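You operate a simulated robot arm through the tools that you are given. There is no shell and no other tool. Be economical: measure what you need, move in short steps, check, and stop when the job is done.

You are at the controls of a simulated two-armed robot. One attempt, no reset.

Task
Wipe up the spill on the dressing table top with the green cloth and put it back.

Only the result counts: the job must be done as asked and must still hold three seconds after the hand-in. Knocking over, shifting, dropping, spilling or breaking anything else fails it. Flat cloth is picked up by pressing the open fingertips on it (5 to 10 N) and closing them slowly along it; thin cloth reads only 2 to 8 mm in the jaws.

Robot
Two 7-joint arms with two-finger parallel grippers on one trunk, on a base that drives. Base frame: it is fixed to the floor where the robot stands at the start and does not move with it; the origin is under the middle of the robot, x ahead of it, y to its left, z up. Lengths are in mm, angles in rad, forces in N, time in s.
The left shoulder is at the start at [50, 187, 1085], the right one opposite. With the tool pointing down near the work surface each hand reaches from about 100 to 660 mm from the robot's upright axis, wherever it stands, measured 20 degrees to its own side. Places, roughly: green cloth [500, -200, 800]. Payload 3.43 kg a hand.
Tool frame (each hand has its own): the origin (TCP) lies between the finger pads and is the grasp point; the fingertips stand 30 mm ahead of it; z points along the fingers, y is the line along which they close. Largest opening 94 mm; finger width 28, thickness 10; the body of the gripper, 50 by 96 mm, starts 55 mm behind the TCP.
Orientation is that of the tool frame in the base frame, as a unit quaternion [x, y, z, w]. With the fingers straight down and closing along the base's y, the tool's x points along the base's -x, its y along +y and its z along -z.

Tools
- The arms move only by the tool apply_moves. It takes "left_plan", "right_plan" or both (then of equal length, played together; a hand with none holds still); each is a list of rows, each a list of 7 numbers: the gripper command, from -1 (shut) to 1 (fully open), values between in proportion, then the shift along the base's x, y, z in mm, then the turn, a rotation vector about the base's x, y, z in rad. In form: [[claw, dx, dy, dz, rx, ry, rz], ...]. A call has 1 to 10 rows; each row is the pose to reach, as a shift and turn from the pose commanded when the call began. A row lasts 0.2 s, in which the tool goes at most 50 mm and 0.15 rad; a call with a longer step from one row to the next is refused whole, and so is a gripper value outside its range. Where a pose cannot be reached the arm comes as near as it can. A force on the tool above 40 N (or 10 N above the force at the start of the call, whichever is more), or a blocked arm, ends the call early, and 0.2 s more pass. The fingers move at their own pace (about 153 mm/s each) and stop on an object; they squeeze with about 25 N. The grip force told is the motor's: it shows also when the fingers shut on nothing. Time passes only in rows, and 0.2 s behind the last, so rows that repeat a pose let the fingers close. The reply holds the time, the measured pose of the TCP, the force on the tool along the base axes, the opening and the grip force, in the units named above and with some noise, with the torque about the TCP (base axes, N m) and any sound that the robot's microphone picked up.
- Cameras (640 x 400 px; columns grow to the right, rows downward): "scene" is now at [133.9, -42, 1245.2]; the picture's right is [-0.49, -0.87, 0.00], its down [-0.52, 0.29, -0.80] and it looks along [0.70, -0.39, -0.59] (base axes); focal length 265 px, centre (320, 200). "left" rides on the left gripper at [76, -14, -103] in its tool frame; the picture's right is [0.18, 0.98, 0.00], its down [-0.75, 0.14, -0.64] and it looks along [-0.63, 0.12, 0.77] (tool axes); focal length 243 px, centre (320, 200). "right" rides on the right gripper at [76, 14, -103] in its tool frame; the picture's right is [-0.18, 0.98, 0.00], its down [-0.75, -0.14, -0.64] and it looks along [-0.63, -0.12, 0.77] (tool axes); focal length 243 px, centre (320, 200). There is no depth. A picture from a camera that has moved, and an enlarged one, comes with that camera's place and axes in the base frame and with its lens.
- get_image(camera): a new picture of that camera. It takes no simulated time.
- raise_lower(by): slides the trunk up (or, below 0, down) by that many mm; the arms and the scene camera ride with it, the base frame stays. It gives what a move gives, with no picture.
- roll_base(legs): drives the robot by 1 to 6 legs, each [ahead, left, turn to the left] in mm, mm and rad, along the robot's own axes; the way and the turn of a leg run together, so that a leg with both is an arc; at most 1500 mm and 3.142 rad a leg. The arms and the cameras ride along, it lands a little off, and it stops where it bumps. It gives what a move gives.
- pan_tilt(pan, tilt): turns the head with the scene camera to pan (to the left, within 1.396 rad either way) and tilt (down, from -0.506 to 1.204), counted from straight ahead of the robot. It gives what a move gives.
- enlarge(camera, box): a new picture of the part [left, top, right, bottom] of that camera's present view, enlarged. It takes no simulated time.
- close_job(): hands the job in; it is judged then, once.

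Go step by step. Nothing tells you exact positions but the pictures and the camera data: compare them with the known pose of the tool, close in by small moves and look again before you grip or let go. The budget is 120 turns and 100 pictures, counting those below and the enlarged ones. Unless the task says otherwise, let go and move clear before handing in, and close with one line.

The tools are called after ">>>" by a JSON object that holds its "fn" and its "kwargs". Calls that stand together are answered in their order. apply_moves: Moves the arms, as the interface text tells. Its arguments: {"type":"object","properties":{"left_plan":{"type":"array"},"right_plan":{"type":"array"}},"required":[]} The other tools are called the same way: raise_lower (by) slides the trunk up or down; roll_base (legs) drives the base; pan_tilt (pan, tilt) turns the head that bears the scene camera; get_image (camera) takes a picture; enlarge (camera, box) takes an enlarged picture of a part of a camera's view; close_job () hands the job in.

At the start:

```text
time_s: 0.0
left_position: [403.5, -13.5, 1033.9]
left_tool_rot: [-0.001, 1.0, -0.001, -0.001]
left_ft_force: [-0.6, -0.4, -0.4]
left_ft_torque: [0.0, -0.03, 0.0]
left_finger_gap: 94.1
left_gripper_force: 0.1
right_position: [272.2, -402.4, 1013.8]
right_tool_rot: [0.0, 1.0, -0.001, 0.0]
right_ft_force: [0.1, 0.3, 0.4]
right_ft_torque: [0.0, 0.03, 0.02]
right_finger_gap: 93.9
right_gripper_force: 0.1
trunk travel left (down, up): [-300.0, 132.0]
robot x, y, heading: [1.8, 5.3, -0.003]
head pan, tilt: [-0.508, 0.635]
```

scene: 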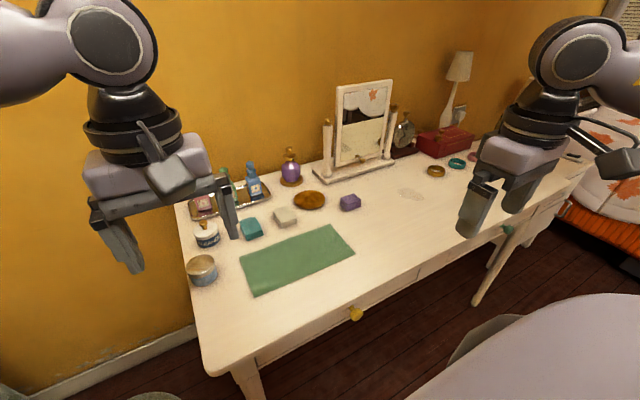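
right: 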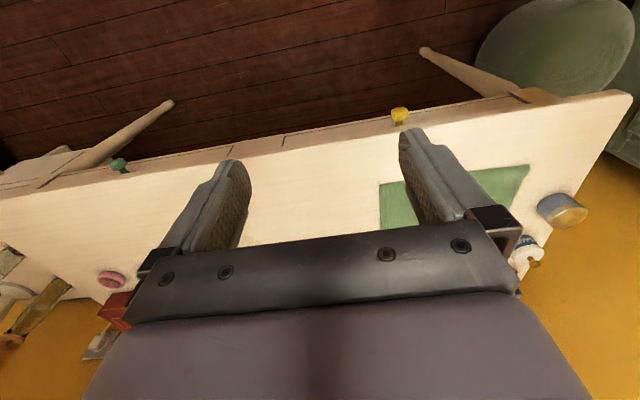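
left: 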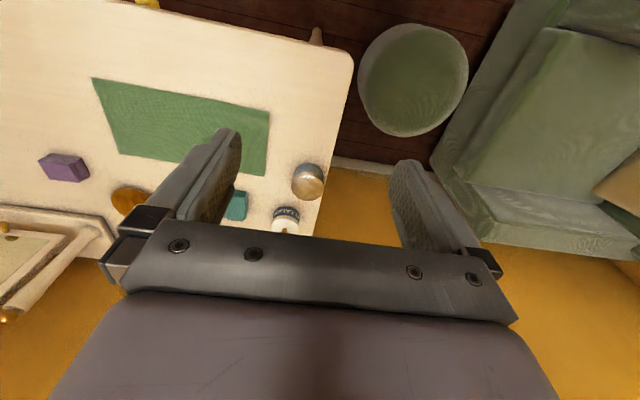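

I see the green cloth flat on the table near [500, -190], and a faint mark around pixel (410, 193), which may be the spill. I'll zoom in on both.

>>> {"fn": "enlarge", "kwargs": {"camera": "scene", "box": [340, 140, 500, 240]}}

>>> {"fn": "enlarge", "kwargs": {"camera": "scene", "box": [170, 150, 390, 310]}}

```text
4.00 times, centred on (420, 190) of scene
camera zoom: at [133.9, -42.0, 1245.2], right [-0.49, -0.87, 0.0], down [-0.52, 0.29, -0.8], along [0.7, -0.39, -0.59], focal length 1061 px, centre (-80, 240)
```

zoom: 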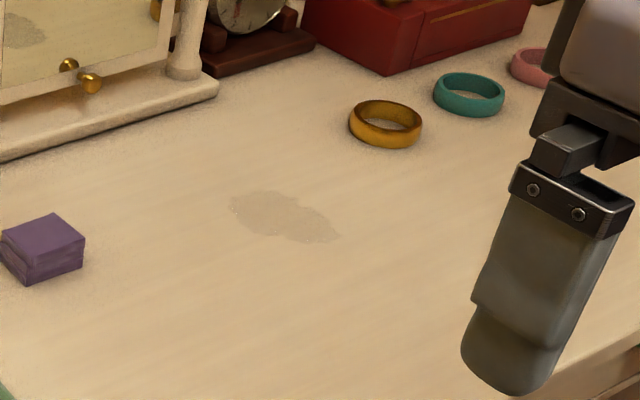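

```text
2.50 times, centred on (280, 230) of scene
camera zoom: at [133.9, -42.0, 1245.2], right [-0.49, -0.87, 0.0], down [-0.52, 0.29, -0.8], along [0.7, -0.39, -0.59], focal length 663 px, centre (420, 125)
```

zoom: 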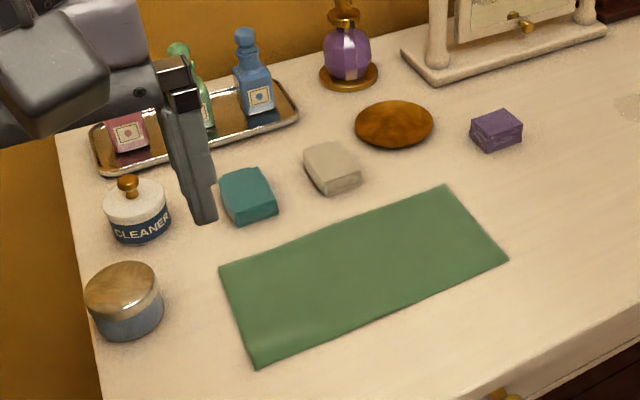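

The cloth covers roughly x 450–560, y -306 to -78. The spill is near [557, -582] with nothing within 100 mm of it. It's out of reach from here, so I need to check the floor to the right before driving.

>>> {"fn": "pan_tilt", "kwargs": {"pan": -1.1, "tilt": 0.8}}

>>> {"fn": "get_image", "kwargs": {"camera": "scene"}}

```text
time_s: 1.0
left_position: [404.2, -13.3, 1034.8]
left_tool_rot: [-0.001, 1.0, 0.0, 0.0]
left_ft_force: [-0.1, -0.8, 0.5]
left_ft_torque: [-0.01, -0.01, 0.05]
left_finger_gap: 94.1
left_gripper_force: 0.0
right_position: [272.6, -401.1, 1014.8]
right_tool_rot: [0.001, 1.0, 0.001, 0.0]
right_ft_force: [0.2, 0.0, -0.1]
right_ft_torque: [0.01, 0.03, 0.03]
right_finger_gap: 94.1
right_gripper_force: 0.1
trunk travel left (down, up): [-300.0, 132.0]
robot x, y, heading: [2.7, 1.5, 0.003]
head pan, tilt: [-1.1, 0.799]
```

```text
94 pictures are left
camera scene: at [94.3, -71.5, 1231.5], right [-0.89, -0.45, 0.0], down [-0.33, 0.64, -0.7], along [0.32, -0.62, -0.72], focal length 265 px, centre (320, 200)
```

scene: 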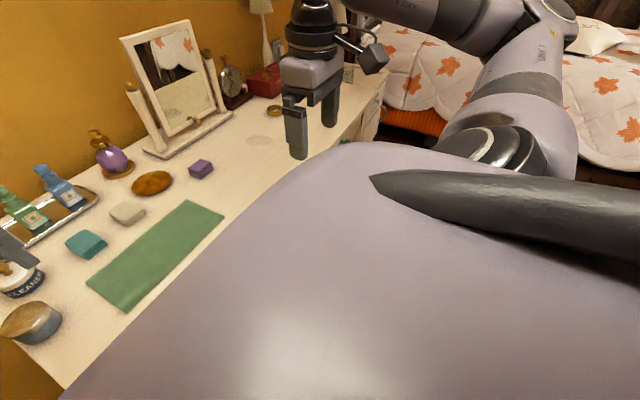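

The large lilac shape is my own torso, and the right camera shows clear floor to the right. I'll bring the right hand above the cloth's right-hand (-y) end with a 40 mm opening, then look.

>>> {"fn": "apply_moves", "kwargs": {"right_plan": [[0.5, 40, 22, 0, 0, 0, 0], [0, 80, 44, 0, 0, 0, 0], [-0.15, 120, 66, 0, 0, 0, 0], [-0.15, 160, 88, 0, 0, 0, 0], [-0.15, 200, 110, 0, 0, 0, 0], [-0.15, 232, 129, -20, 0, 0, 0], [-0.15, 232, 129, -60, 0, 0, 0], [-0.15, 232, 129, -100, 0, 0, 0], [-0.15, 232, 129, -135, 0, 0, 0]]}}

>>> {"fn": "get_image", "kwargs": {"camera": "right"}}

>>> {"fn": "pan_tilt", "kwargs": {"pan": -0.55, "tilt": 0.75}}

>>> {"fn": "get_image", "kwargs": {"camera": "scene"}}

```text
time_s: 3.0
left_position: [403.7, -12.6, 1033.1]
left_tool_rot: [-0.002, 1.0, 0.0, 0.0]
left_ft_force: [-0.7, -0.6, 0.4]
left_ft_torque: [-0.01, 0.03, 0.02]
left_finger_gap: 94.3
left_gripper_force: 0.0
right_position: [503.5, -272.5, 878.5]
right_tool_rot: [0.0, 1.0, -0.001, -0.001]
right_ft_force: [0.0, -0.8, -0.6]
right_ft_torque: [-0.03, 0.03, -0.02]
right_finger_gap: 40.0
right_gripper_force: 0.0
trunk travel left (down, up): [-300.0, 132.0]
robot x, y, heading: [0.8, 1.2, -0.001]
head pan, tilt: [-1.1, 0.799]
```

```text
93 pictures are left
camera right: at [427.8, -259.8, 980.9], right [0.18, 0.98, 0.0], down [0.75, -0.14, 0.64], along [0.63, -0.12, -0.77], focal length 243 px, centre (320, 200)
```

right: 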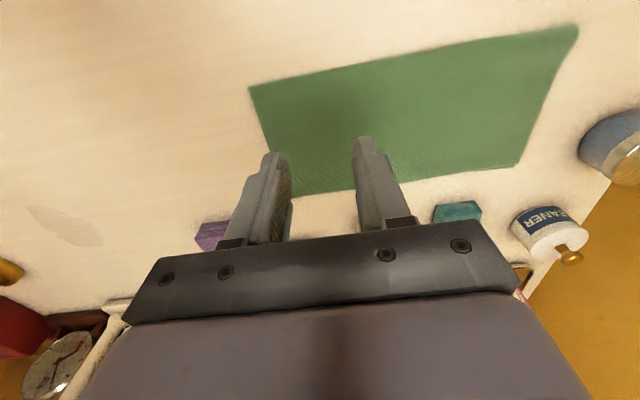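

```text
time_s: 4.0
left_position: [403.1, -12.5, 1034.4]
left_tool_rot: [-0.001, 1.0, 0.0, 0.001]
left_ft_force: [-0.7, -0.1, -0.4]
left_ft_torque: [0.02, -0.03, -0.04]
left_finger_gap: 94.2
left_gripper_force: 0.1
right_position: [502.8, -272.3, 879.3]
right_tool_rot: [-0.001, 1.0, 0.0, -0.001]
right_ft_force: [0.5, 0.2, 0.1]
right_ft_torque: [0.0, 0.0, 0.02]
right_finger_gap: 40.0
right_gripper_force: 0.0
trunk travel left (down, up): [-300.0, 132.0]
robot x, y, heading: [-0.2, -1.9, -0.001]
head pan, tilt: [-0.55, 0.75]
```

```text
92 pictures are left
camera scene: at [128.2, -43.0, 1235.5], right [-0.52, -0.85, 0.0], down [-0.58, 0.36, -0.73], along [0.62, -0.38, -0.68], focal length 265 px, centre (320, 200)
```

scene: 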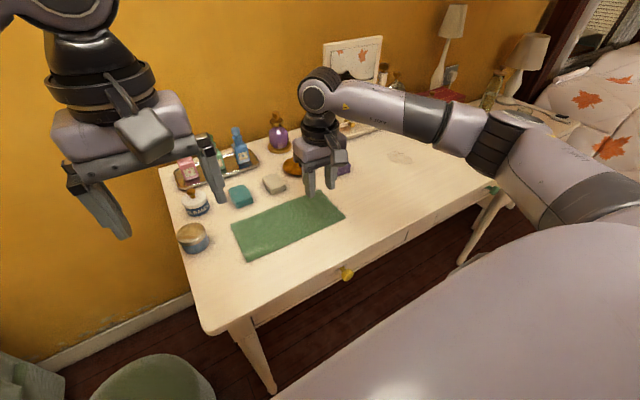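

Triangulating between the two cameras puts the table top near z≈765. That gives a cloth at x 475–594, y -327 to -81, and a spill centred near [590, -624]. I'll shift over the cloth's end and descend to just above it.

>>> {"fn": "apply_moves", "kwargs": {"right_plan": [[-0.15, 31, -20, 0, 0, 0, 0], [-0.15, 31, -20, -30, 0, 0, 0], [-0.15, 31, -20, -55, 0, 0, 0], [-0.15, 31, -20, -68, 0, 0, 0], [-0.15, 31, -20, -68, 0, 0, 0]]}}

>>> {"fn": "get_image", "kwargs": {"camera": "right"}}

>>> {"fn": "enlarge", "kwargs": {"camera": "scene", "box": [220, 120, 380, 270]}}

```text
time_s: 5.2
left_position: [403.0, -12.9, 1034.7]
left_tool_rot: [-0.001, 1.0, 0.0, 0.001]
left_ft_force: [-0.6, 1.2, 0.2]
left_ft_torque: [-0.02, 0.01, -0.01]
left_finger_gap: 94.0
left_gripper_force: 0.1
right_position: [534.4, -293.2, 809.1]
right_tool_rot: [-0.001, 1.0, 0.0, 0.0]
right_ft_force: [0.7, -0.4, -0.1]
right_ft_torque: [-0.01, -0.01, 0.01]
right_finger_gap: 39.9
right_gripper_force: 0.0
trunk travel left (down, up): [-300.0, 132.0]
robot x, y, heading: [2.1, -4.6, -0.005]
head pan, tilt: [-0.55, 0.75]
```

```text
91 pictures are left
camera right: at [458.5, -279.0, 912.1], right [0.18, 0.98, 0.0], down [0.75, -0.14, 0.64], along [0.63, -0.12, -0.77], focal length 243 px, centre (320, 200)
```

right: 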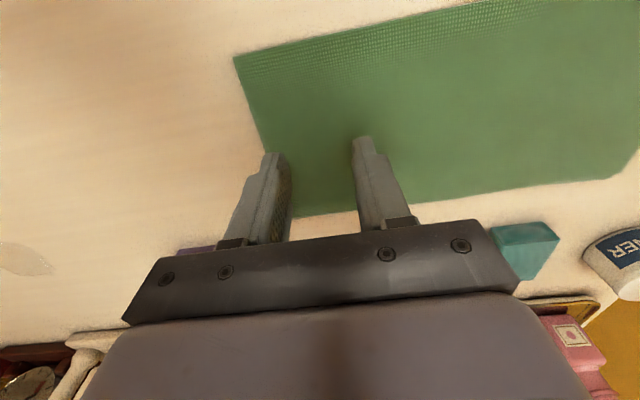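

```text
2.67 times, centred on (300, 195) of scene
camera zoom: at [128.2, -42.9, 1235.5], right [-0.52, -0.85, 0.0], down [-0.58, 0.36, -0.73], along [0.62, -0.38, -0.68], focal length 707 px, centre (373, 213)
```

zoom: 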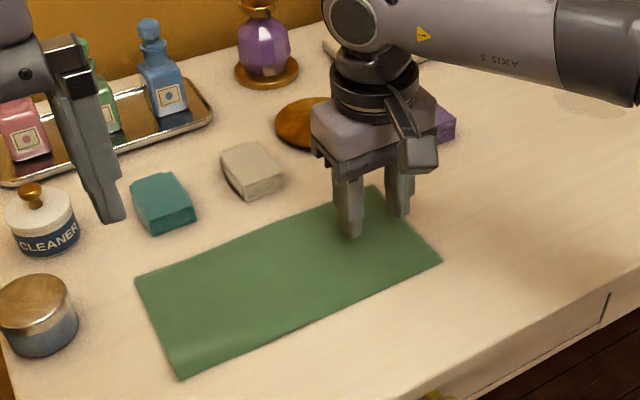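

The height estimate holds, and the fingers sit over the cloth about 4 mm inside the edge. I'll shift 5 mm inward and press down gently.

>>> {"fn": "apply_moves", "kwargs": {"right_plan": [[-0.15, 0, 5, -4, 0, 0, 0], [-0.15, 0, 5, -8, 0, 0, 0], [-0.15, 0, 5, -11, 0, 0, 0], [-0.15, 0, 5, -13, 0, 0, 0], [-0.15, 0, 5, -13, 0, 0, 0]]}}

```text
time_s: 6.4
left_position: [402.5, -12.2, 1035.0]
left_tool_rot: [-0.001, 1.0, 0.0, -0.001]
left_ft_force: [-0.4, -0.3, 0.3]
left_ft_torque: [0.03, 0.01, 0.01]
left_finger_gap: 94.1
left_gripper_force: 0.1
right_position: [534.6, -287.2, 797.2]
right_tool_rot: [0.001, 1.0, 0.0, 0.0]
right_ft_force: [0.2, 1.0, 0.6]
right_ft_torque: [-0.05, 0.0, -0.01]
right_finger_gap: 40.0
right_gripper_force: 0.1
trunk travel left (down, up): [-300.0, 132.0]
robot x, y, heading: [0.7, -1.5, 0.002]
head pan, tilt: [-0.55, 0.75]
```

No contact yet at z 797, so I'll step down further in 1–2 mm increments.

>>> {"fn": "apply_moves", "kwargs": {"right_plan": [[-0.15, 0, 0, -1.5, 0, 0, 0], [-0.15, 0, 0, -3, 0, 0, 0], [-0.15, 0, 0, -3, 0, 0, 0]]}}

```text
time_s: 7.2
left_position: [403.7, -12.7, 1035.3]
left_tool_rot: [-0.001, 1.0, 0.0, 0.001]
left_ft_force: [-0.3, 0.0, 0.4]
left_ft_torque: [0.0, 0.0, -0.01]
left_finger_gap: 93.8
left_gripper_force: 0.1
right_position: [535.9, -286.7, 794.1]
right_tool_rot: [0.0, 1.0, 0.0, 0.0]
right_ft_force: [0.0, 0.1, -0.2]
right_ft_torque: [0.03, 0.03, 0.06]
right_finger_gap: 40.0
right_gripper_force: 0.0
trunk travel left (down, up): [-300.0, 132.0]
robot x, y, heading: [-1.8, -0.9, -0.003]
head pan, tilt: [-0.55, 0.75]
```

>>> {"fn": "apply_moves", "kwargs": {"right_plan": [[-0.15, 0, 0, -1.5, 0, 0, 0], [-0.15, 0, 0, -3, 0, 0, 0], [-0.15, 0, 0, -3, 0, 0, 0]]}}

```text
time_s: 8.0
left_position: [403.3, -12.7, 1034.4]
left_tool_rot: [-0.001, 1.0, 0.0, 0.001]
left_ft_force: [0.7, -0.4, -0.8]
left_ft_torque: [0.03, -0.03, -0.02]
left_finger_gap: 94.1
left_gripper_force: 0.1
right_position: [535.3, -287.7, 792.9]
right_tool_rot: [-0.001, 1.0, 0.0, 0.0]
right_ft_force: [-0.3, 0.2, 0.8]
right_ft_torque: [-0.03, -0.01, -0.02]
right_finger_gap: 39.9
right_gripper_force: 0.1
trunk travel left (down, up): [-300.0, 132.0]
robot x, y, heading: [-1.6, 0.7, -0.0]
head pan, tilt: [-0.55, 0.75]
```

Force is just starting to appear near z 792, so I'll press a little more.

>>> {"fn": "apply_moves", "kwargs": {"right_plan": [[-0.15, 0, 0, -1.5, 0, 0, 0], [-0.15, 0, 0, -1.5, 0, 0, 0]]}}

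```text
time_s: 8.6
left_position: [402.7, -12.7, 1035.7]
left_tool_rot: [-0.001, 1.0, -0.001, 0.001]
left_ft_force: [-0.9, 0.6, 0.3]
left_ft_torque: [0.06, 0.0, 0.0]
left_finger_gap: 94.0
left_gripper_force: 0.1
right_position: [535.3, -288.0, 792.6]
right_tool_rot: [0.0, 1.0, 0.0, 0.001]
right_ft_force: [-1.8, 0.4, 9.5]
right_ft_torque: [-0.16, 0.05, -0.02]
right_finger_gap: 39.6
right_gripper_force: 0.1
trunk travel left (down, up): [-300.0, 132.0]
robot x, y, heading: [0.9, -2.7, 0.002]
head pan, tilt: [-0.55, 0.75]
```

I'm pressing with 9.5 N, so I'll close the fingers slowly along the cloth.

>>> {"fn": "apply_moves", "kwargs": {"right_plan": [[-0.25, 0, 0, 0, 0, 0, 0], [-0.35, 0, 0, 0, 0, 0, 0], [-0.45, 0, 0, 0, 0, 0, 0], [-0.55, 0, 0, 0, 0, 0, 0], [-0.65, 0, 0, 0, 0, 0, 0], [-0.75, 0, 0, 0, 0, 0, 0], [-0.85, 0, 0, 0, 0, 0, 0], [-1, 0, 0, 0, 0, 0, 0], [-1, 0, 0, 0, 0, 0, 0]]}}

>>> {"fn": "get_image", "kwargs": {"camera": "right"}}

```text
time_s: 10.6
left_position: [404.0, -11.8, 1035.6]
left_tool_rot: [-0.002, 1.0, -0.001, 0.0]
left_ft_force: [0.3, 0.2, 0.3]
left_ft_torque: [0.0, 0.02, -0.02]
left_finger_gap: 93.7
left_gripper_force: 0.1
right_position: [535.4, -286.5, 792.1]
right_tool_rot: [0.0, 1.0, 0.0, 0.001]
right_ft_force: [1.2, -1.2, 16.9]
right_ft_torque: [-0.1, 0.0, 0.05]
right_finger_gap: 7.2
right_gripper_force: 24.6
trunk travel left (down, up): [-300.0, 132.0]
robot x, y, heading: [1.7, 1.6, -0.0]
head pan, tilt: [-0.55, 0.75]
```

```text
89 pictures are left
camera right: at [459.1, -273.8, 894.6], right [0.18, 0.98, 0.0], down [0.75, -0.14, 0.64], along [0.63, -0.12, -0.77], focal length 243 px, centre (320, 200)
```

right: 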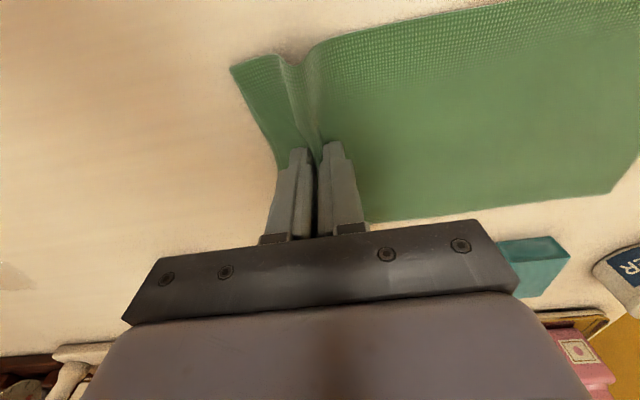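

The cloth is gripped with a 7 mm fold. I'll lift it straight up gently.

>>> {"fn": "apply_moves", "kwargs": {"right_plan": [[-1, 0, 3, 20, 0, 0, 0], [-1, 0, 10, 50, 0, 0, 0], [-1, 0, 20, 80, 0, 0, 0], [-1, 0, 30, 110, 0, 0, 0], [-1, 0, 40, 140, 0, 0, 0], [-1, 0, 50, 170, 0, 0, 0], [-1, 0, 60, 200, 0, 0, 0], [-1, 0, 70, 230, 0, 0, 0], [-1, 0, 80, 260, 0, 0, 0], [-1, 0, 80, 290, 0, 0, 0]]}}

>>> {"fn": "get_image", "kwargs": {"camera": "scene"}}

>>> {"fn": "get_image", "kwargs": {"camera": "right"}}

```text
time_s: 12.8
left_position: [403.3, -12.6, 1034.2]
left_tool_rot: [-0.001, 1.0, 0.0, 0.0]
left_ft_force: [0.6, -0.2, 0.0]
left_ft_torque: [0.02, 0.0, 0.02]
left_finger_gap: 93.8
left_gripper_force: 0.2
right_position: [534.7, -208.3, 1080.3]
right_tool_rot: [0.0, 1.0, 0.0, 0.0]
right_ft_force: [1.1, -0.3, -0.9]
right_ft_torque: [-0.01, 0.02, 0.04]
right_finger_gap: 6.9
right_gripper_force: 25.0
trunk travel left (down, up): [-300.0, 132.0]
robot x, y, heading: [-1.8, 0.7, 0.001]
head pan, tilt: [-0.55, 0.75]
```

```text
88 pictures are left
camera scene: at [128.1, -42.8, 1235.5], right [-0.52, -0.85, 0.0], down [-0.58, 0.36, -0.73], along [0.62, -0.38, -0.68], focal length 265 px, centre (320, 200)
```

scene: 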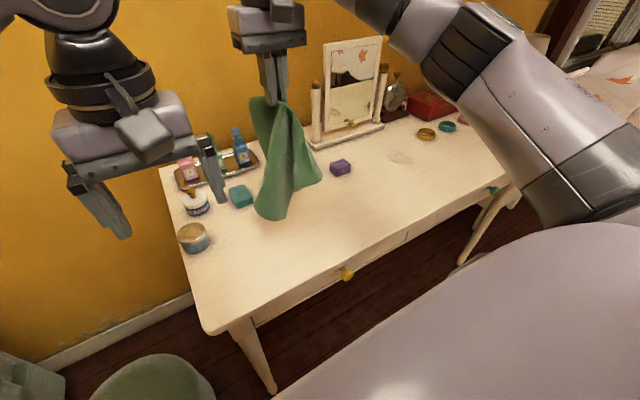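

```text
87 pictures are left
camera right: at [459.3, -194.5, 1183.0], right [0.18, 0.98, 0.0], down [0.75, -0.14, 0.64], along [0.63, -0.12, -0.77], focal length 243 px, centre (320, 200)
```

right: 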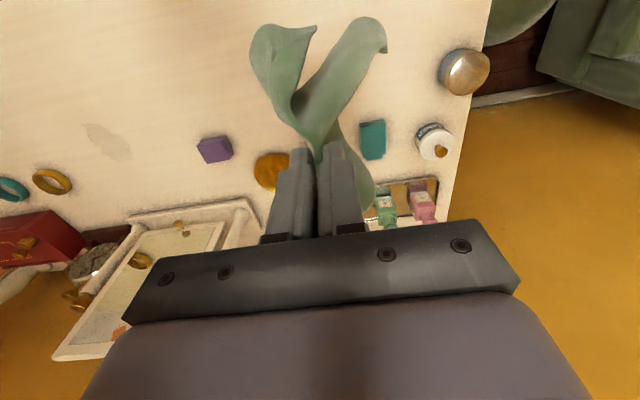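

The cloth hangs clear, with its bottom around z 840. I'll drive right in two steps so the hand ends up near the spill.

>>> {"fn": "roll_base", "kwargs": {"legs": [[0, -220, 0]]}}

>>> {"fn": "get_image", "kwargs": {"camera": "scene"}}

```text
time_s: 15.3
left_position: [403.7, -234.4, 1035.0]
left_tool_rot: [-0.001, 1.0, 0.0, -0.001]
left_ft_force: [-0.5, -0.1, -1.8]
left_ft_torque: [0.0, 0.0, 0.0]
left_finger_gap: 94.1
left_gripper_force: 0.1
right_position: [535.4, -428.7, 1079.6]
right_tool_rot: [0.001, 1.0, 0.001, 0.0]
right_ft_force: [0.3, 0.5, 0.0]
right_ft_torque: [0.04, -0.04, 0.0]
right_finger_gap: 6.7
right_gripper_force: 25.4
trunk travel left (down, up): [-300.0, 132.0]
robot x, y, heading: [-1.2, -220.6, 0.0]
head pan, tilt: [-0.55, 0.75]
```

```text
86 pictures are left
camera scene: at [128.2, -263.9, 1235.5], right [-0.52, -0.85, 0.0], down [-0.58, 0.36, -0.73], along [0.62, -0.38, -0.68], focal length 265 px, centre (320, 200)
```

scene: 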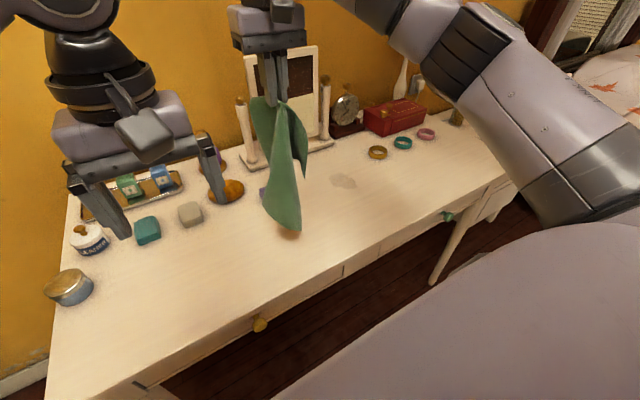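

The re-measured spill centre agrees at [592, -625]. I'll drive the rest of the way.

>>> {"fn": "roll_base", "kwargs": {"legs": [[0, -200, 0]]}}

>>> {"fn": "get_image", "kwargs": {"camera": "scene"}}

```text
time_s: 17.7
left_position: [403.1, -431.2, 1034.3]
left_tool_rot: [0.001, 1.0, 0.0, 0.001]
left_ft_force: [-0.4, 0.1, -1.1]
left_ft_torque: [-0.02, 0.01, -0.02]
left_finger_gap: 93.8
left_gripper_force: 0.1
right_position: [535.0, -626.2, 1078.9]
right_tool_rot: [0.0, 1.0, 0.0, 0.0]
right_ft_force: [0.0, 0.4, 0.2]
right_ft_torque: [0.0, 0.01, 0.04]
right_finger_gap: 7.4
right_gripper_force: 25.0
trunk travel left (down, up): [-300.0, 132.0]
robot x, y, heading: [-0.1, -419.3, -0.001]
head pan, tilt: [-0.55, 0.75]
```

```text
85 pictures are left
camera scene: at [128.1, -461.4, 1235.5], right [-0.52, -0.85, 0.0], down [-0.58, 0.36, -0.73], along [0.62, -0.38, -0.68], focal length 265 px, centre (320, 200)
```

scene: 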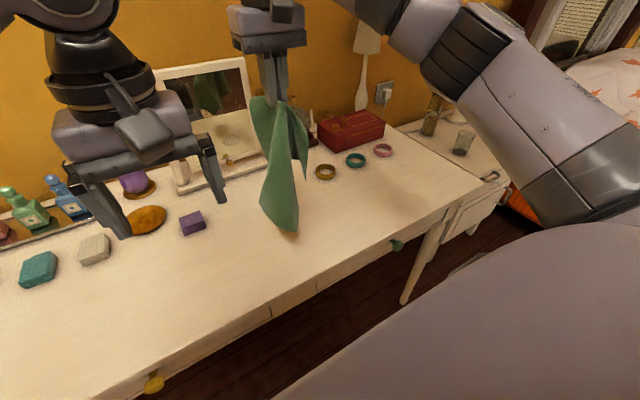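

The hand is over the spill area. I'll turn the wrist about 90° so the cloth's tail can trail towards me, away from the purple box and rings, and pull the hand back at the same time.

>>> {"fn": "apply_moves", "kwargs": {"right_plan": [[-1, -15, 0, 0, 0, 0, 0.145], [-1, -30, 0, 0, 0, 0, 0.29], [-1, -45, 0, 0, 0, 0, 0.435], [-1, -60, 0, 0, 0, 0, 0.58], [-1, -75, 0, 0, 0, 0, 0.725], [-1, -90, 0, 0, 0, 0, 0.87], [-1, -105, 0, 0, 0, 0, 1.015], [-1, -120, 0, 0, 0, 0, 1.16], [-1, -135, 0, 0, 0, 0, 1.305], [-1, -150, 0, 0, 0, 0, 1.45]]}}

>>> {"fn": "get_image", "kwargs": {"camera": "right"}}

>>> {"fn": "get_image", "kwargs": {"camera": "scene"}}

```text
time_s: 19.9
left_position: [403.7, -430.2, 1034.8]
left_tool_rot: [0.0, 1.0, 0.0, 0.0]
left_ft_force: [0.4, -0.9, 0.9]
left_ft_torque: [-0.02, 0.01, -0.01]
left_finger_gap: 94.0
left_gripper_force: 0.1
right_position: [312.2, -574.2, 1064.7]
right_tool_rot: [-0.663, 0.749, -0.001, 0.001]
right_ft_force: [0.2, -0.8, -1.0]
right_ft_torque: [0.01, 0.01, -0.03]
right_finger_gap: 2.2
right_gripper_force: 25.3
right hand out of reach, approached as far as the arm can: row 7, 8, 9, 10
trunk travel left (down, up): [-300.0, 132.0]
robot x, y, heading: [-1.4, -418.5, -0.001]
head pan, tilt: [-0.55, 0.75]
```

```text
84 pictures are left
camera right: at [289.7, -648.4, 1167.9], right [-0.95, 0.3, 0.0], down [0.23, 0.73, 0.64], along [0.2, 0.61, -0.77], focal length 243 px, centre (320, 200)
```

right: 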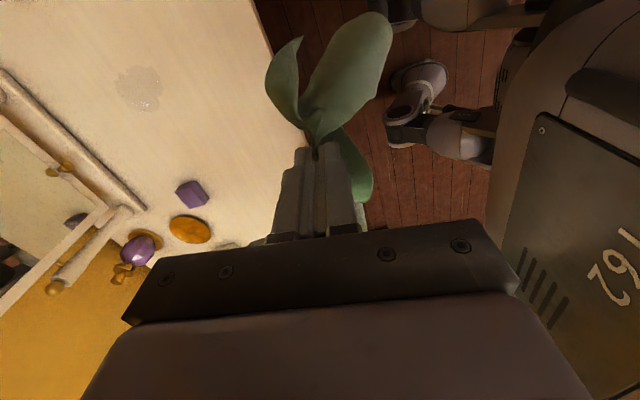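

```text
83 pictures are left
camera scene: at [128.0, -461.0, 1235.5], right [-0.52, -0.85, 0.0], down [-0.58, 0.36, -0.73], along [0.62, -0.38, -0.68], focal length 265 px, centre (320, 200)
```

scene: 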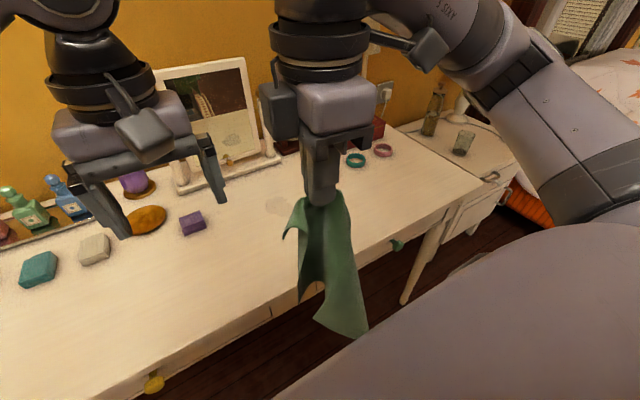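

The wrist turned but the arm drew in further than commanded. The grip now reads 2.2 mm, so I'll check how the cloth is held.

>>> {"fn": "enlarge", "kwargs": {"camera": "right", "box": [240, 0, 420, 240]}}

>>> {"fn": "enlarge", "kwargs": {"camera": "scene", "box": [250, 120, 410, 345]}}

>>> {"fn": "get_image", "kwargs": {"camera": "left"}}

```text
1.67 times, centred on (330, 120) of right
camera zoom: at [289.7, -648.4, 1167.9], right [-0.95, 0.3, 0.0], down [0.23, 0.73, 0.64], along [0.2, 0.61, -0.77], focal length 404 px, centre (303, 333)
```

zoom: 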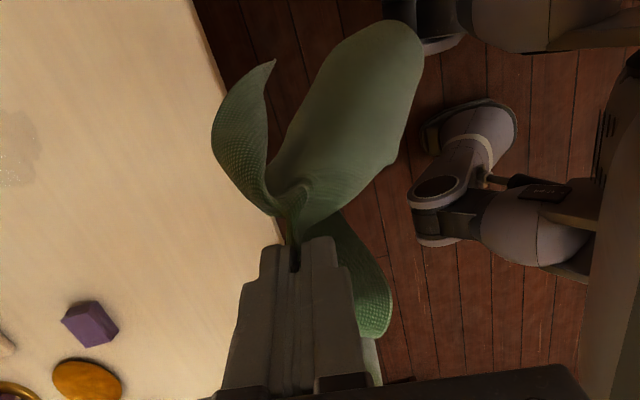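

```text
1.78 times, centred on (330, 232) of scene
camera zoom: at [128.0, -461.0, 1235.5], right [-0.52, -0.85, 0.0], down [-0.58, 0.36, -0.73], along [0.62, -0.38, -0.68], focal length 472 px, centre (302, 142)
```

zoom: 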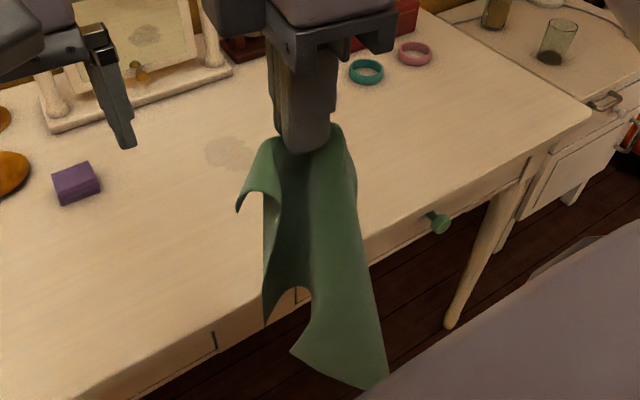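

```text
80 pictures are left
camera left: at [327.1, -444.8, 1136.7], right [-0.18, 0.98, 0.0], down [0.75, 0.14, 0.64], along [0.63, 0.12, -0.77], focal length 243 px, centre (320, 200)
```

left: 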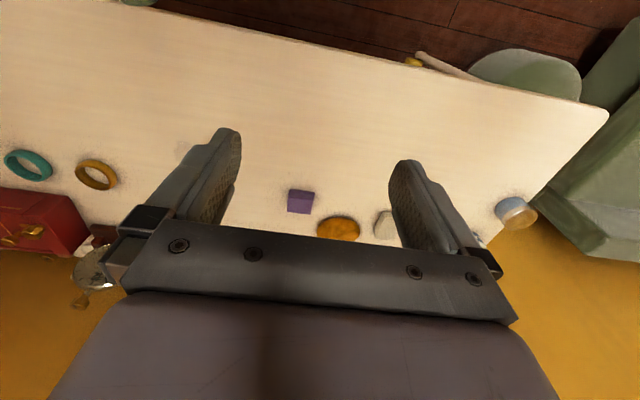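

The cloth is still held at the fingertips, with the tail facing me. I'll test how the arm responds by moving forward towards the spill in this orientation.

>>> {"fn": "apply_moves", "kwargs": {"right_plan": [[-1, 30, 0, 0, 0, 0, 0], [-1, 60, 0, 0, 0, 0, 0], [-1, 60, 0, 0, 0, 0, 0]]}}

```text
time_s: 20.7
left_position: [404.2, -430.3, 1034.2]
left_tool_rot: [0.0, 1.0, 0.0, 0.0]
left_ft_force: [0.3, -0.4, -0.5]
left_ft_torque: [0.0, 0.01, -0.01]
left_finger_gap: 94.1
left_gripper_force: 0.2
right_position: [326.3, -552.5, 1060.3]
right_tool_rot: [-0.663, 0.749, 0.0, 0.0]
right_ft_force: [0.9, 0.2, 0.4]
right_ft_torque: [0.01, -0.02, -0.02]
right_finger_gap: 2.3
right_gripper_force: 24.9
right hand out of reach, approached as far as the arm can: row 1, 2, 3
trunk travel left (down, up): [-300.0, 132.0]
robot x, y, heading: [-0.7, -415.0, 0.002]
head pan, tilt: [-0.55, 0.75]
```

A full 90° turn limits the arm, but about 40° should be enough to trail the tail diagonally clear of the box. I'll turn back by 0.75 rad.

>>> {"fn": "apply_moves", "kwargs": {"right_plan": [[-1, 0, 0, 0, 0, 0, -0.12], [-1, 0, 0, 0, 0, 0, -0.24], [-1, 0, 0, 0, 0, 0, -0.36], [-1, 0, 0, 0, 0, 0, -0.48], [-1, 0, 0, 0, 0, 0, -0.6], [-1, 0, 0, 0, 0, 0, -0.72], [-1, 0, 0, 0, 0, 0, -0.75], [-1, 0, 0, 0, 0, 0, -0.75]]}}

>>> {"fn": "get_image", "kwargs": {"camera": "scene"}}

```text
time_s: 22.5
left_position: [404.1, -430.5, 1034.4]
left_tool_rot: [0.0, 1.0, 0.0, -0.001]
left_ft_force: [0.8, -0.4, -0.5]
left_ft_torque: [0.0, -0.02, -0.01]
left_finger_gap: 94.3
left_gripper_force: 0.1
right_position: [325.3, -550.7, 1060.4]
right_tool_rot: [-0.341, 0.94, 0.0, -0.001]
right_ft_force: [-0.8, -0.7, 0.5]
right_ft_torque: [0.01, -0.03, 0.06]
right_finger_gap: 2.1
right_gripper_force: 24.7
trunk travel left (down, up): [-300.0, 132.0]
robot x, y, heading: [-0.1, -418.3, 0.003]
head pan, tilt: [-0.55, 0.75]
```

```text
79 pictures are left
camera scene: at [128.1, -461.2, 1235.5], right [-0.52, -0.85, 0.0], down [-0.58, 0.36, -0.73], along [0.62, -0.38, -0.68], focal length 265 px, centre (320, 200)
```

scene: 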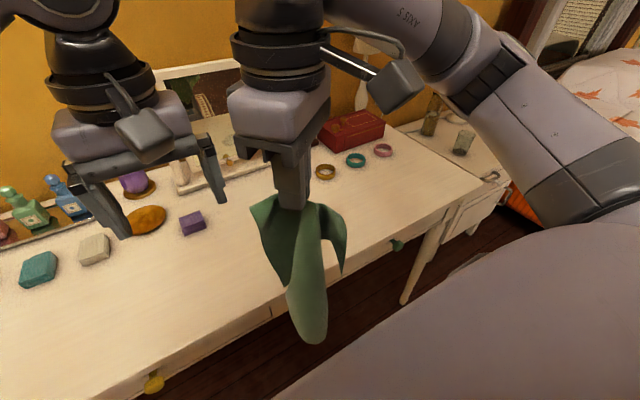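

The new orientation (about 0.7 rad) is reachable. I'll move out and lower along the tail-laying direction, keeping well clear of the left hand.

>>> {"fn": "apply_moves", "kwargs": {"right_plan": [[-1, 15, -40, 0, 0, 0, 0], [-1, 50, -65, 0, 0, 0, 0], [-1, 85, -70, -15, 0, 0, 0], [-1, 110, -65, -40, 0, 0, 0], [-1, 135, -65, -75, 0, 0, 0], [-1, 160, -70, -110, 0, 0, 0], [-1, 185, -75, -145, 0, 0, 0], [-1, 210, -85, -180, 0, 0, 0], [-1, 230, -95, -215, 0, 0, 0], [-1, 245, -100, -240, 0, 0, 0]]}}

>>> {"fn": "get_image", "kwargs": {"camera": "scene"}}

>>> {"fn": "get_image", "kwargs": {"camera": "right"}}

```text
time_s: 24.7
left_position: [403.3, -431.4, 1035.4]
left_tool_rot: [0.0, 1.0, 0.0, -0.001]
left_ft_force: [-0.8, -0.4, -0.7]
left_ft_torque: [0.01, 0.01, -0.04]
left_finger_gap: 93.9
left_gripper_force: 0.1
right_position: [501.6, -641.5, 858.6]
right_tool_rot: [-0.342, 0.94, 0.0, 0.0]
right_ft_force: [-0.4, -0.9, 0.2]
right_ft_torque: [0.04, 0.0, 0.0]
right_finger_gap: 2.4
right_gripper_force: 25.1
right hand out of reach, approached as far as the arm can: row 8, 9, 10
trunk travel left (down, up): [-300.0, 132.0]
robot x, y, heading: [1.2, -419.1, 0.001]
head pan, tilt: [-0.55, 0.75]
```

```text
78 pictures are left
camera scene: at [128.1, -461.2, 1235.5], right [-0.52, -0.85, 0.0], down [-0.58, 0.36, -0.73], along [0.62, -0.38, -0.68], focal length 265 px, centre (320, 200)
```

scene: 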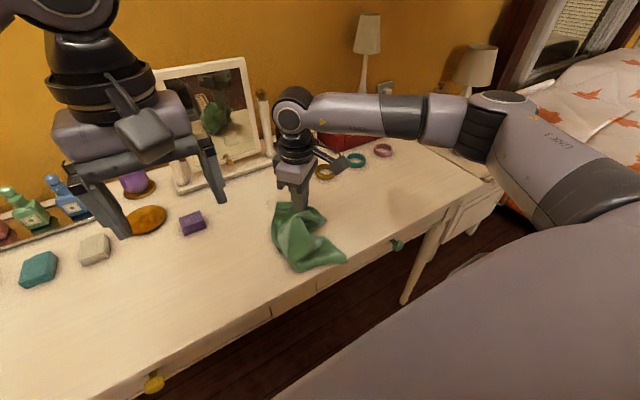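

```text
77 pictures are left
camera right: at [434.6, -680.3, 960.4], right [-0.49, 0.87, 0.0], down [0.67, 0.38, 0.64], along [0.56, 0.32, -0.77], focal length 243 px, centre (320, 200)
```

right: 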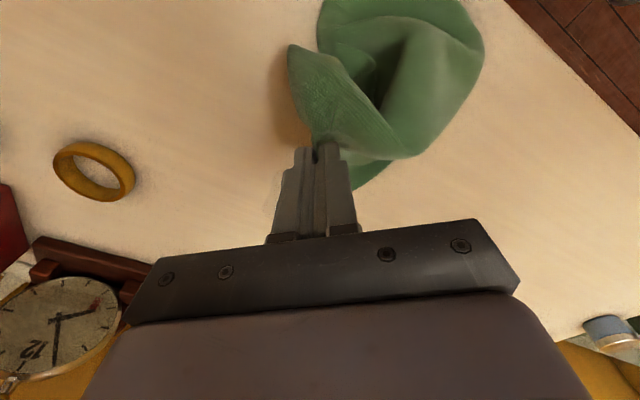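

In this orientation the arm stops at about x 500. The tail already lies towards me, so I'll turn the wrist mostly back to neutral to regain reach.

>>> {"fn": "apply_moves", "kwargs": {"right_plan": [[-1, 0, 0, 0, 0, 0, -0.14], [-1, 0, 0, 0, 0, 0, -0.28], [-1, 0, 0, 0, 0, 0, -0.42], [-1, 0, 0, 0, 0, 0, -0.56], [-1, 0, 0, 0, 0, 0, -0.7], [-1, 30, 0, 0, 0, 0, -0.7], [-1, 60, 0, 0, 0, 0, -0.7], [-1, 60, 0, 0, 0, 0, -0.7]]}}

>>> {"fn": "get_image", "kwargs": {"camera": "scene"}}

>>> {"fn": "get_image", "kwargs": {"camera": "right"}}

```text
time_s: 26.5
left_position: [402.8, -430.8, 1034.1]
left_tool_rot: [-0.001, 1.0, 0.0, 0.0]
left_ft_force: [0.0, -0.3, -0.8]
left_ft_torque: [0.0, -0.01, 0.0]
left_finger_gap: 93.9
left_gripper_force: 0.0
right_position: [557.5, -640.0, 855.4]
right_tool_rot: [0.0, 1.0, 0.0, 0.0]
right_ft_force: [-0.1, -0.5, 0.1]
right_ft_torque: [-0.02, 0.02, -0.02]
right_finger_gap: 2.2
right_gripper_force: 25.0
trunk travel left (down, up): [-300.0, 132.0]
robot x, y, heading: [-0.8, -419.5, -0.0]
head pan, tilt: [-0.55, 0.75]
```

```text
76 pictures are left
camera scene: at [128.1, -461.2, 1235.5], right [-0.52, -0.85, 0.0], down [-0.58, 0.36, -0.73], along [0.62, -0.38, -0.68], focal length 265 px, centre (320, 200)
```

scene: 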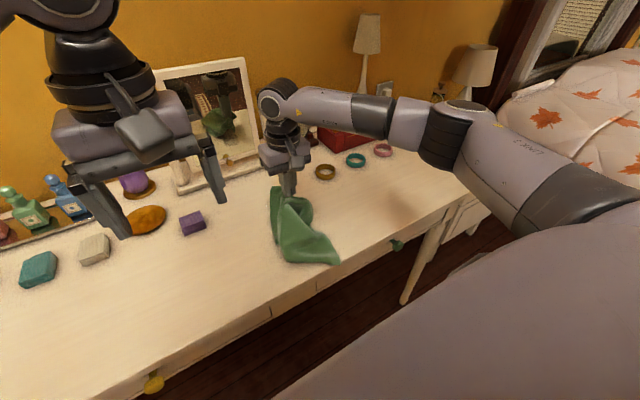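

```text
75 pictures are left
camera right: at [481.2, -627.3, 958.3], right [0.18, 0.98, 0.0], down [0.75, -0.14, 0.64], along [0.63, -0.12, -0.77], focal length 243 px, centre (320, 200)
```

right: 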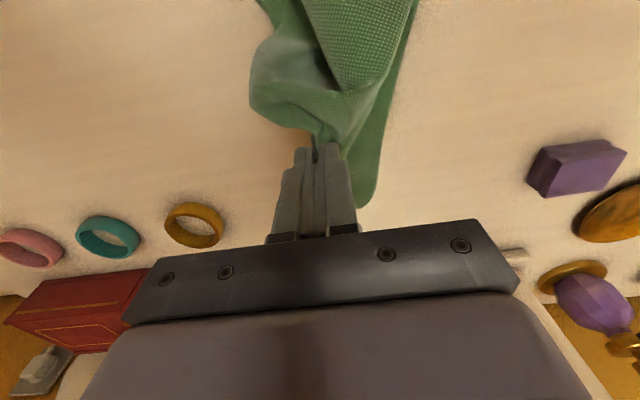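

The hand is at [557, -640] with the cloth trailing towards me. I'll reach the far side of the spill and lower to just above the table.

>>> {"fn": "apply_moves", "kwargs": {"right_plan": [[-1, 25, 8, -12, 0, 0, 0], [-1, 50, 20, -25, 0, 0, 0], [-1, 62, 30, -38, 0, 0, 0], [-1, 68, 35, -48, 0, 0, 0], [-1, 68, 35, -54, 0, 0, 0], [-1, 68, 35, -54, 0, 0, 0]]}}

>>> {"fn": "get_image", "kwargs": {"camera": "right"}}

>>> {"fn": "enlarge", "kwargs": {"camera": "scene", "box": [200, 110, 400, 280]}}

```text
time_s: 27.9
left_position: [402.7, -431.0, 1034.0]
left_tool_rot: [-0.001, 1.0, -0.001, 0.001]
left_ft_force: [0.9, -0.3, -0.4]
left_ft_torque: [-0.03, 0.03, -0.04]
left_finger_gap: 94.0
left_gripper_force: 0.0
right_position: [624.3, -607.1, 801.4]
right_tool_rot: [0.0, 1.0, 0.0, 0.0]
right_ft_force: [-1.0, 0.5, 0.1]
right_ft_torque: [0.03, -0.01, 0.06]
right_finger_gap: 2.4
right_gripper_force: 25.4
trunk travel left (down, up): [-300.0, 132.0]
robot x, y, heading: [0.4, -419.5, 0.0]
head pan, tilt: [-0.55, 0.75]
```

```text
74 pictures are left
camera right: at [549.9, -593.5, 904.7], right [0.18, 0.98, 0.0], down [0.75, -0.14, 0.64], along [0.63, -0.12, -0.77], focal length 243 px, centre (320, 200)
```

right: 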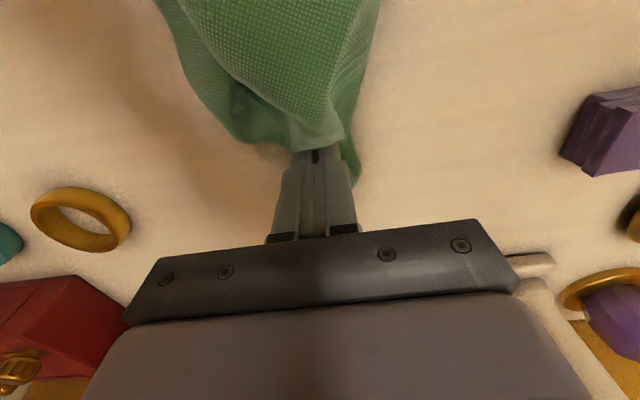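

```text
2.35 times, centred on (300, 195) of scene
camera zoom: at [128.1, -461.2, 1235.5], right [-0.52, -0.85, 0.0], down [-0.58, 0.36, -0.73], along [0.62, -0.38, -0.68], focal length 624 px, centre (367, 212)
```

zoom: 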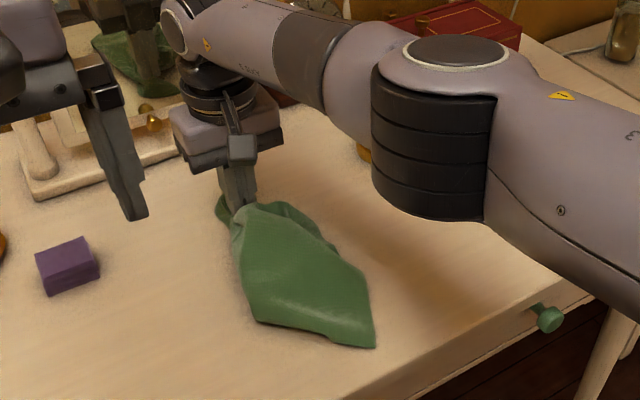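

The reach is fine and the cloth covers the spill. I'll press down in small steps.

>>> {"fn": "apply_moves", "kwargs": {"right_plan": [[-1, 0, 0, -3, 0, 0, 0], [-1, 0, 0, -6, 0, 0, 0], [-1, 0, 0, -8, 0, 0, 0], [-1, 0, 0, -8, 0, 0, 0]]}}

```text
time_s: 28.9
left_position: [402.7, -431.6, 1033.2]
left_tool_rot: [0.0, 1.0, 0.0, 0.001]
left_ft_force: [-0.4, -0.9, 0.3]
left_ft_torque: [0.03, 0.04, 0.01]
left_finger_gap: 94.0
left_gripper_force: 0.1
right_position: [623.6, -606.5, 795.0]
right_tool_rot: [0.001, 1.0, 0.0, 0.001]
right_ft_force: [-1.5, -1.3, 9.5]
right_ft_torque: [-0.06, 0.04, 0.02]
right_finger_gap: 2.4
right_gripper_force: 24.7
trunk travel left (down, up): [-300.0, 132.0]
robot x, y, heading: [-2.8, -413.4, 0.002]
head pan, tilt: [-0.55, 0.75]
```

I'm pressing with 9.5 N through the cloth. First stroke runs along the spill's length and back on a parallel line.

>>> {"fn": "apply_moves", "kwargs": {"right_plan": [[-1, -17, -7, 0, 0, 0, 0], [-1, -34, -14, 0, 0, 0, 0], [-1, -51, -21, 0, 0, 0, 0], [-1, -68, -28, 0, 0, 0, 0], [-1, -85, -36, 0, 0, 0, 0], [-1, -78, -53, 0, 0, 0, 0], [-1, -60, -46, 0, 0, 0, 0], [-1, -40, -38, 0, 0, 0, 0], [-1, -20, -29, 0, 0, 0, 0], [-1, 0, -20, 0, 0, 0, 0]]}}

>>> {"fn": "get_image", "kwargs": {"camera": "right"}}

```text
time_s: 31.1
left_position: [403.4, -429.1, 1034.9]
left_tool_rot: [-0.002, 1.0, -0.001, 0.0]
left_ft_force: [0.6, 1.2, -0.3]
left_ft_torque: [-0.01, 0.03, -0.01]
left_finger_gap: 93.9
left_gripper_force: 0.0
right_position: [626.4, -625.2, 796.6]
right_tool_rot: [-0.001, 1.0, 0.0, 0.001]
right_ft_force: [-0.4, 0.0, 0.8]
right_ft_torque: [0.03, 0.0, 0.01]
right_finger_gap: 2.3
right_gripper_force: 25.2
trunk travel left (down, up): [-300.0, 132.0]
robot x, y, heading: [-2.9, -417.7, 0.001]
head pan, tilt: [-0.55, 0.75]
```

```text
72 pictures are left
camera right: at [550.4, -611.7, 898.5], right [0.18, 0.98, 0.0], down [0.75, -0.14, 0.64], along [0.63, -0.12, -0.77], focal length 243 px, centre (320, 200)
```

right: 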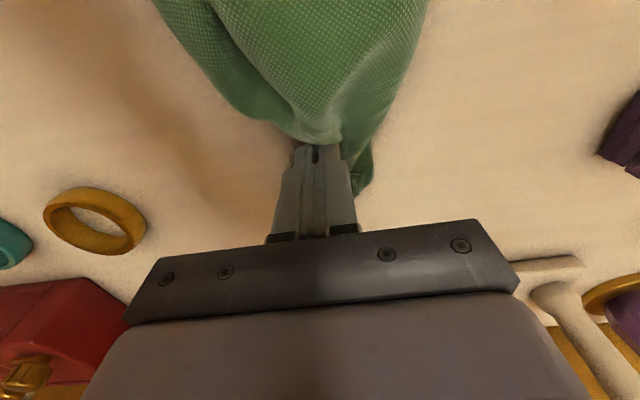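

Contact lightened at the end of the stroke, so I'll press 3 mm lower and check the force.

>>> {"fn": "apply_moves", "kwargs": {"right_plan": [[-1, 0, 0, -2, 0, 0, 0], [-1, 0, 0, -4, 0, 0, 0], [-1, 0, 0, -4, 0, 0, 0]]}}

```text
time_s: 31.9
left_position: [401.9, -431.0, 1035.0]
left_tool_rot: [0.0, 1.0, 0.0, 0.001]
left_ft_force: [-0.3, -0.1, 0.2]
left_ft_torque: [0.0, 0.0, -0.03]
left_finger_gap: 94.0
left_gripper_force: 0.0
right_position: [625.8, -626.0, 792.9]
right_tool_rot: [0.0, 1.0, 0.0, 0.002]
right_ft_force: [0.3, 0.4, 10.2]
right_ft_torque: [0.05, 0.02, 0.06]
right_finger_gap: 2.4
right_gripper_force: 24.5
trunk travel left (down, up): [-300.0, 132.0]
robot x, y, heading: [1.4, -417.9, 0.0]
head pan, tilt: [-0.55, 0.75]
```

The force is good at 10 N. I'll do parallel strokes over the rest of the spill.

>>> {"fn": "apply_moves", "kwargs": {"right_plan": [[-1, -24, -12, 0, 0, 0, 0], [-1, -48, -24, 0, 0, 0, 0], [-1, -71, -36, 0, 0, 0, 0], [-1, -86, -16, 0, 0, 0, 0], [-1, -65, -6, 0, 0, 0, 0], [-1, -43, 4, 0, 0, 0, 0], [-1, -20, 14, 0, 0, 0, 0], [-1, -2, 23, 0, 0, 0, 0], [-1, -10, 38, 0, 0, 0, 0], [-1, -30, 30, 0, 0, 0, 0]]}}

>>> {"fn": "apply_moves", "kwargs": {"right_plan": [[-1, -20, -8, 0, 0, 0, 0], [-1, -40, -16, 0, 0, 0, 0], [-1, -60, -24, 0, 0, 0, 0], [-1, -45, -35, 0, 0, 0, 0], [-1, -25, -27, 0, 0, 0, 0], [-1, -5, -20, 0, 0, 0, 0], [-1, 15, -12, 0, 0, 0, 0], [-1, 28, -5, 0, 0, 0, 0]]}}

```text
time_s: 34.1
left_position: [403.1, -430.4, 1034.3]
left_tool_rot: [-0.001, 1.0, -0.001, 0.001]
left_ft_force: [-0.5, 0.6, 0.6]
left_ft_torque: [0.02, 0.01, 0.0]
left_finger_gap: 93.9
left_gripper_force: 0.0
right_position: [594.4, -595.3, 792.6]
right_tool_rot: [-0.001, 1.0, 0.002, 0.003]
right_ft_force: [5.8, 2.6, 17.3]
right_ft_torque: [0.04, -0.06, 0.02]
right_finger_gap: 2.4
right_gripper_force: 25.6
trunk travel left (down, up): [-300.0, 132.0]
robot x, y, heading: [0.1, -416.9, 0.0]
head pan, tilt: [-0.55, 0.75]
```

```text
time_s: 35.9
left_position: [402.8, -430.5, 1034.8]
left_tool_rot: [0.001, 1.0, 0.0, 0.001]
left_ft_force: [-0.3, -0.2, 0.4]
left_ft_torque: [-0.01, 0.02, -0.02]
left_finger_gap: 94.1
left_gripper_force: 0.1
right_position: [621.0, -600.8, 793.5]
right_tool_rot: [-0.001, 1.0, -0.001, 0.001]
right_ft_force: [-3.3, -1.1, 14.9]
right_ft_torque: [-0.06, 0.17, 0.0]
right_finger_gap: 2.3
right_gripper_force: 25.1
trunk travel left (down, up): [-300.0, 132.0]
robot x, y, heading: [-1.8, -417.7, -0.004]
head pan, tilt: [-0.55, 0.75]
```

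The strokes held 15–17 N. I'll lift straight up to see whether the spill is gone.

>>> {"fn": "apply_moves", "kwargs": {"right_plan": [[-1, 0, 0, 30, 0, 0, 0], [-1, -15, 0, 70, 0, 0, 0], [-1, -30, 0, 110, 0, 0, 0], [-1, -45, 0, 150, 0, 0, 0], [-1, -60, 0, 190, 0, 0, 0], [-1, -75, 0, 230, 0, 0, 0], [-1, -90, 0, 270, 0, 0, 0]]}}

>>> {"fn": "get_image", "kwargs": {"camera": "right"}}

>>> {"fn": "get_image", "kwargs": {"camera": "scene"}}

```text
time_s: 37.5
left_position: [403.0, -430.5, 1034.4]
left_tool_rot: [0.0, 1.0, 0.0, 0.001]
left_ft_force: [-0.5, 0.0, 0.4]
left_ft_torque: [0.02, -0.02, -0.02]
left_finger_gap: 93.9
left_gripper_force: 0.1
right_position: [533.4, -599.0, 1061.8]
right_tool_rot: [0.0, 1.0, 0.001, 0.0]
right_ft_force: [-0.8, -0.2, -0.8]
right_ft_torque: [0.0, -0.01, -0.01]
right_finger_gap: 2.5
right_gripper_force: 25.2
trunk travel left (down, up): [-300.0, 132.0]
robot x, y, heading: [-1.8, -419.5, 0.004]
head pan, tilt: [-0.55, 0.75]
```

```text
71 pictures are left
camera right: at [458.5, -586.7, 1165.0], right [0.18, 0.98, 0.0], down [0.75, -0.14, 0.64], along [0.63, -0.12, -0.77], focal length 243 px, centre (320, 200)
```

right: 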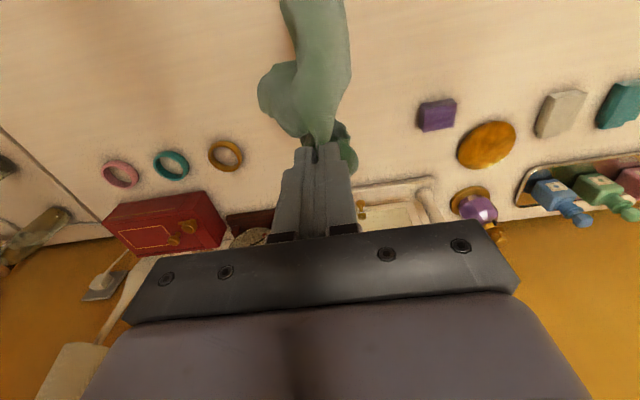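

```text
70 pictures are left
camera scene: at [127.8, -461.1, 1235.5], right [-0.52, -0.85, 0.0], down [-0.58, 0.36, -0.73], along [0.62, -0.38, -0.68], focal length 265 px, centre (320, 200)
```

scene: 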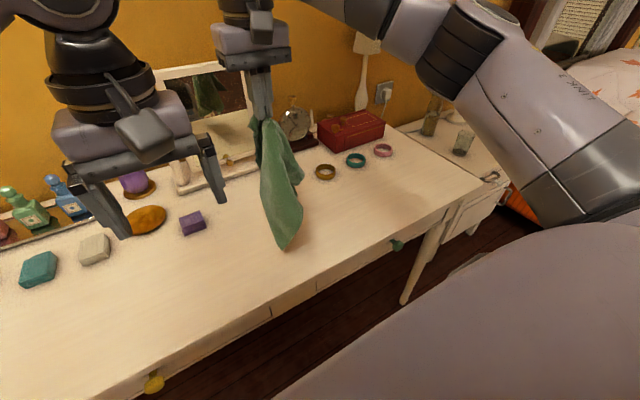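

The visible area looks clean. I'll drive back left to the start position, then check the spill spot in plain view.

>>> {"fn": "roll_base", "kwargs": {"legs": [[0, 419, 0]]}}

>>> {"fn": "get_image", "kwargs": {"camera": "scene"}}

>>> {"fn": "get_image", "kwargs": {"camera": "right"}}

>>> {"fn": "enlarge", "kwargs": {"camera": "scene", "box": [330, 110, 470, 220]}}

```text
time_s: 41.7
left_position: [404.3, -15.1, 1034.9]
left_tool_rot: [0.0, 1.0, 0.0, 0.0]
left_ft_force: [0.0, 0.5, -0.8]
left_ft_torque: [-0.02, -0.01, 0.01]
left_finger_gap: 94.0
left_gripper_force: 0.1
right_position: [535.0, -185.7, 1061.8]
right_tool_rot: [0.001, 1.0, 0.0, -0.001]
right_ft_force: [-0.2, 0.2, -1.4]
right_ft_torque: [0.0, -0.02, 0.01]
right_finger_gap: 2.6
right_gripper_force: 24.9
trunk travel left (down, up): [-300.0, 132.0]
robot x, y, heading: [-1.4, 1.4, -0.001]
head pan, tilt: [-0.55, 0.75]
```

```text
69 pictures are left
camera scene: at [128.6, -46.1, 1235.5], right [-0.52, -0.85, 0.0], down [-0.58, 0.36, -0.73], along [0.62, -0.38, -0.68], focal length 265 px, centre (320, 200)
```

scene: 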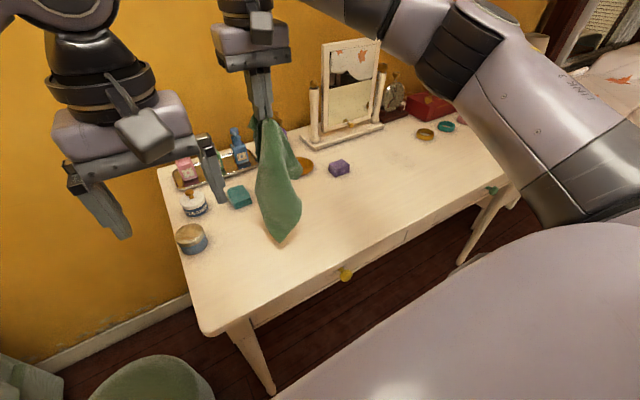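

```text
68 pictures are left
camera right: at [459.5, -172.1, 1164.3], right [0.19, 0.98, 0.0], down [0.75, -0.14, 0.64], along [0.63, -0.12, -0.77], focal length 243 px, centre (320, 200)
```

right: 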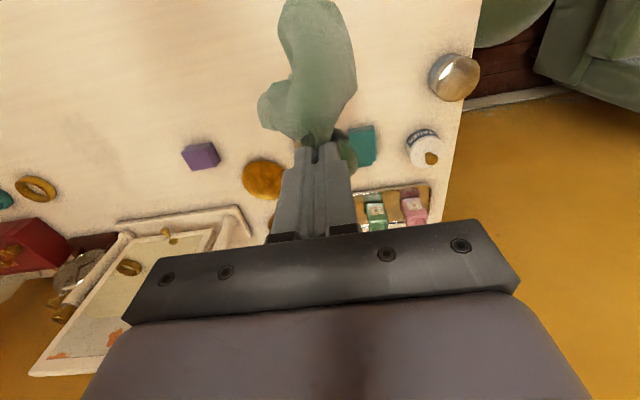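

```text
3.64 times, centred on (400, 165) of scene
camera zoom: at [128.6, -46.1, 1235.5], right [-0.52, -0.85, 0.0], down [-0.58, 0.36, -0.73], along [0.62, -0.38, -0.68], focal length 964 px, centre (29, 327)
```

zoom: 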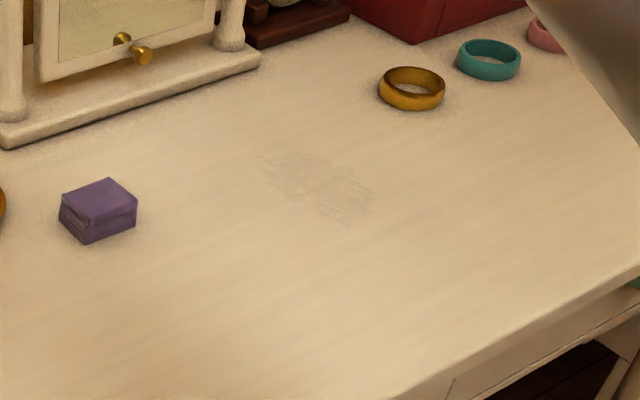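

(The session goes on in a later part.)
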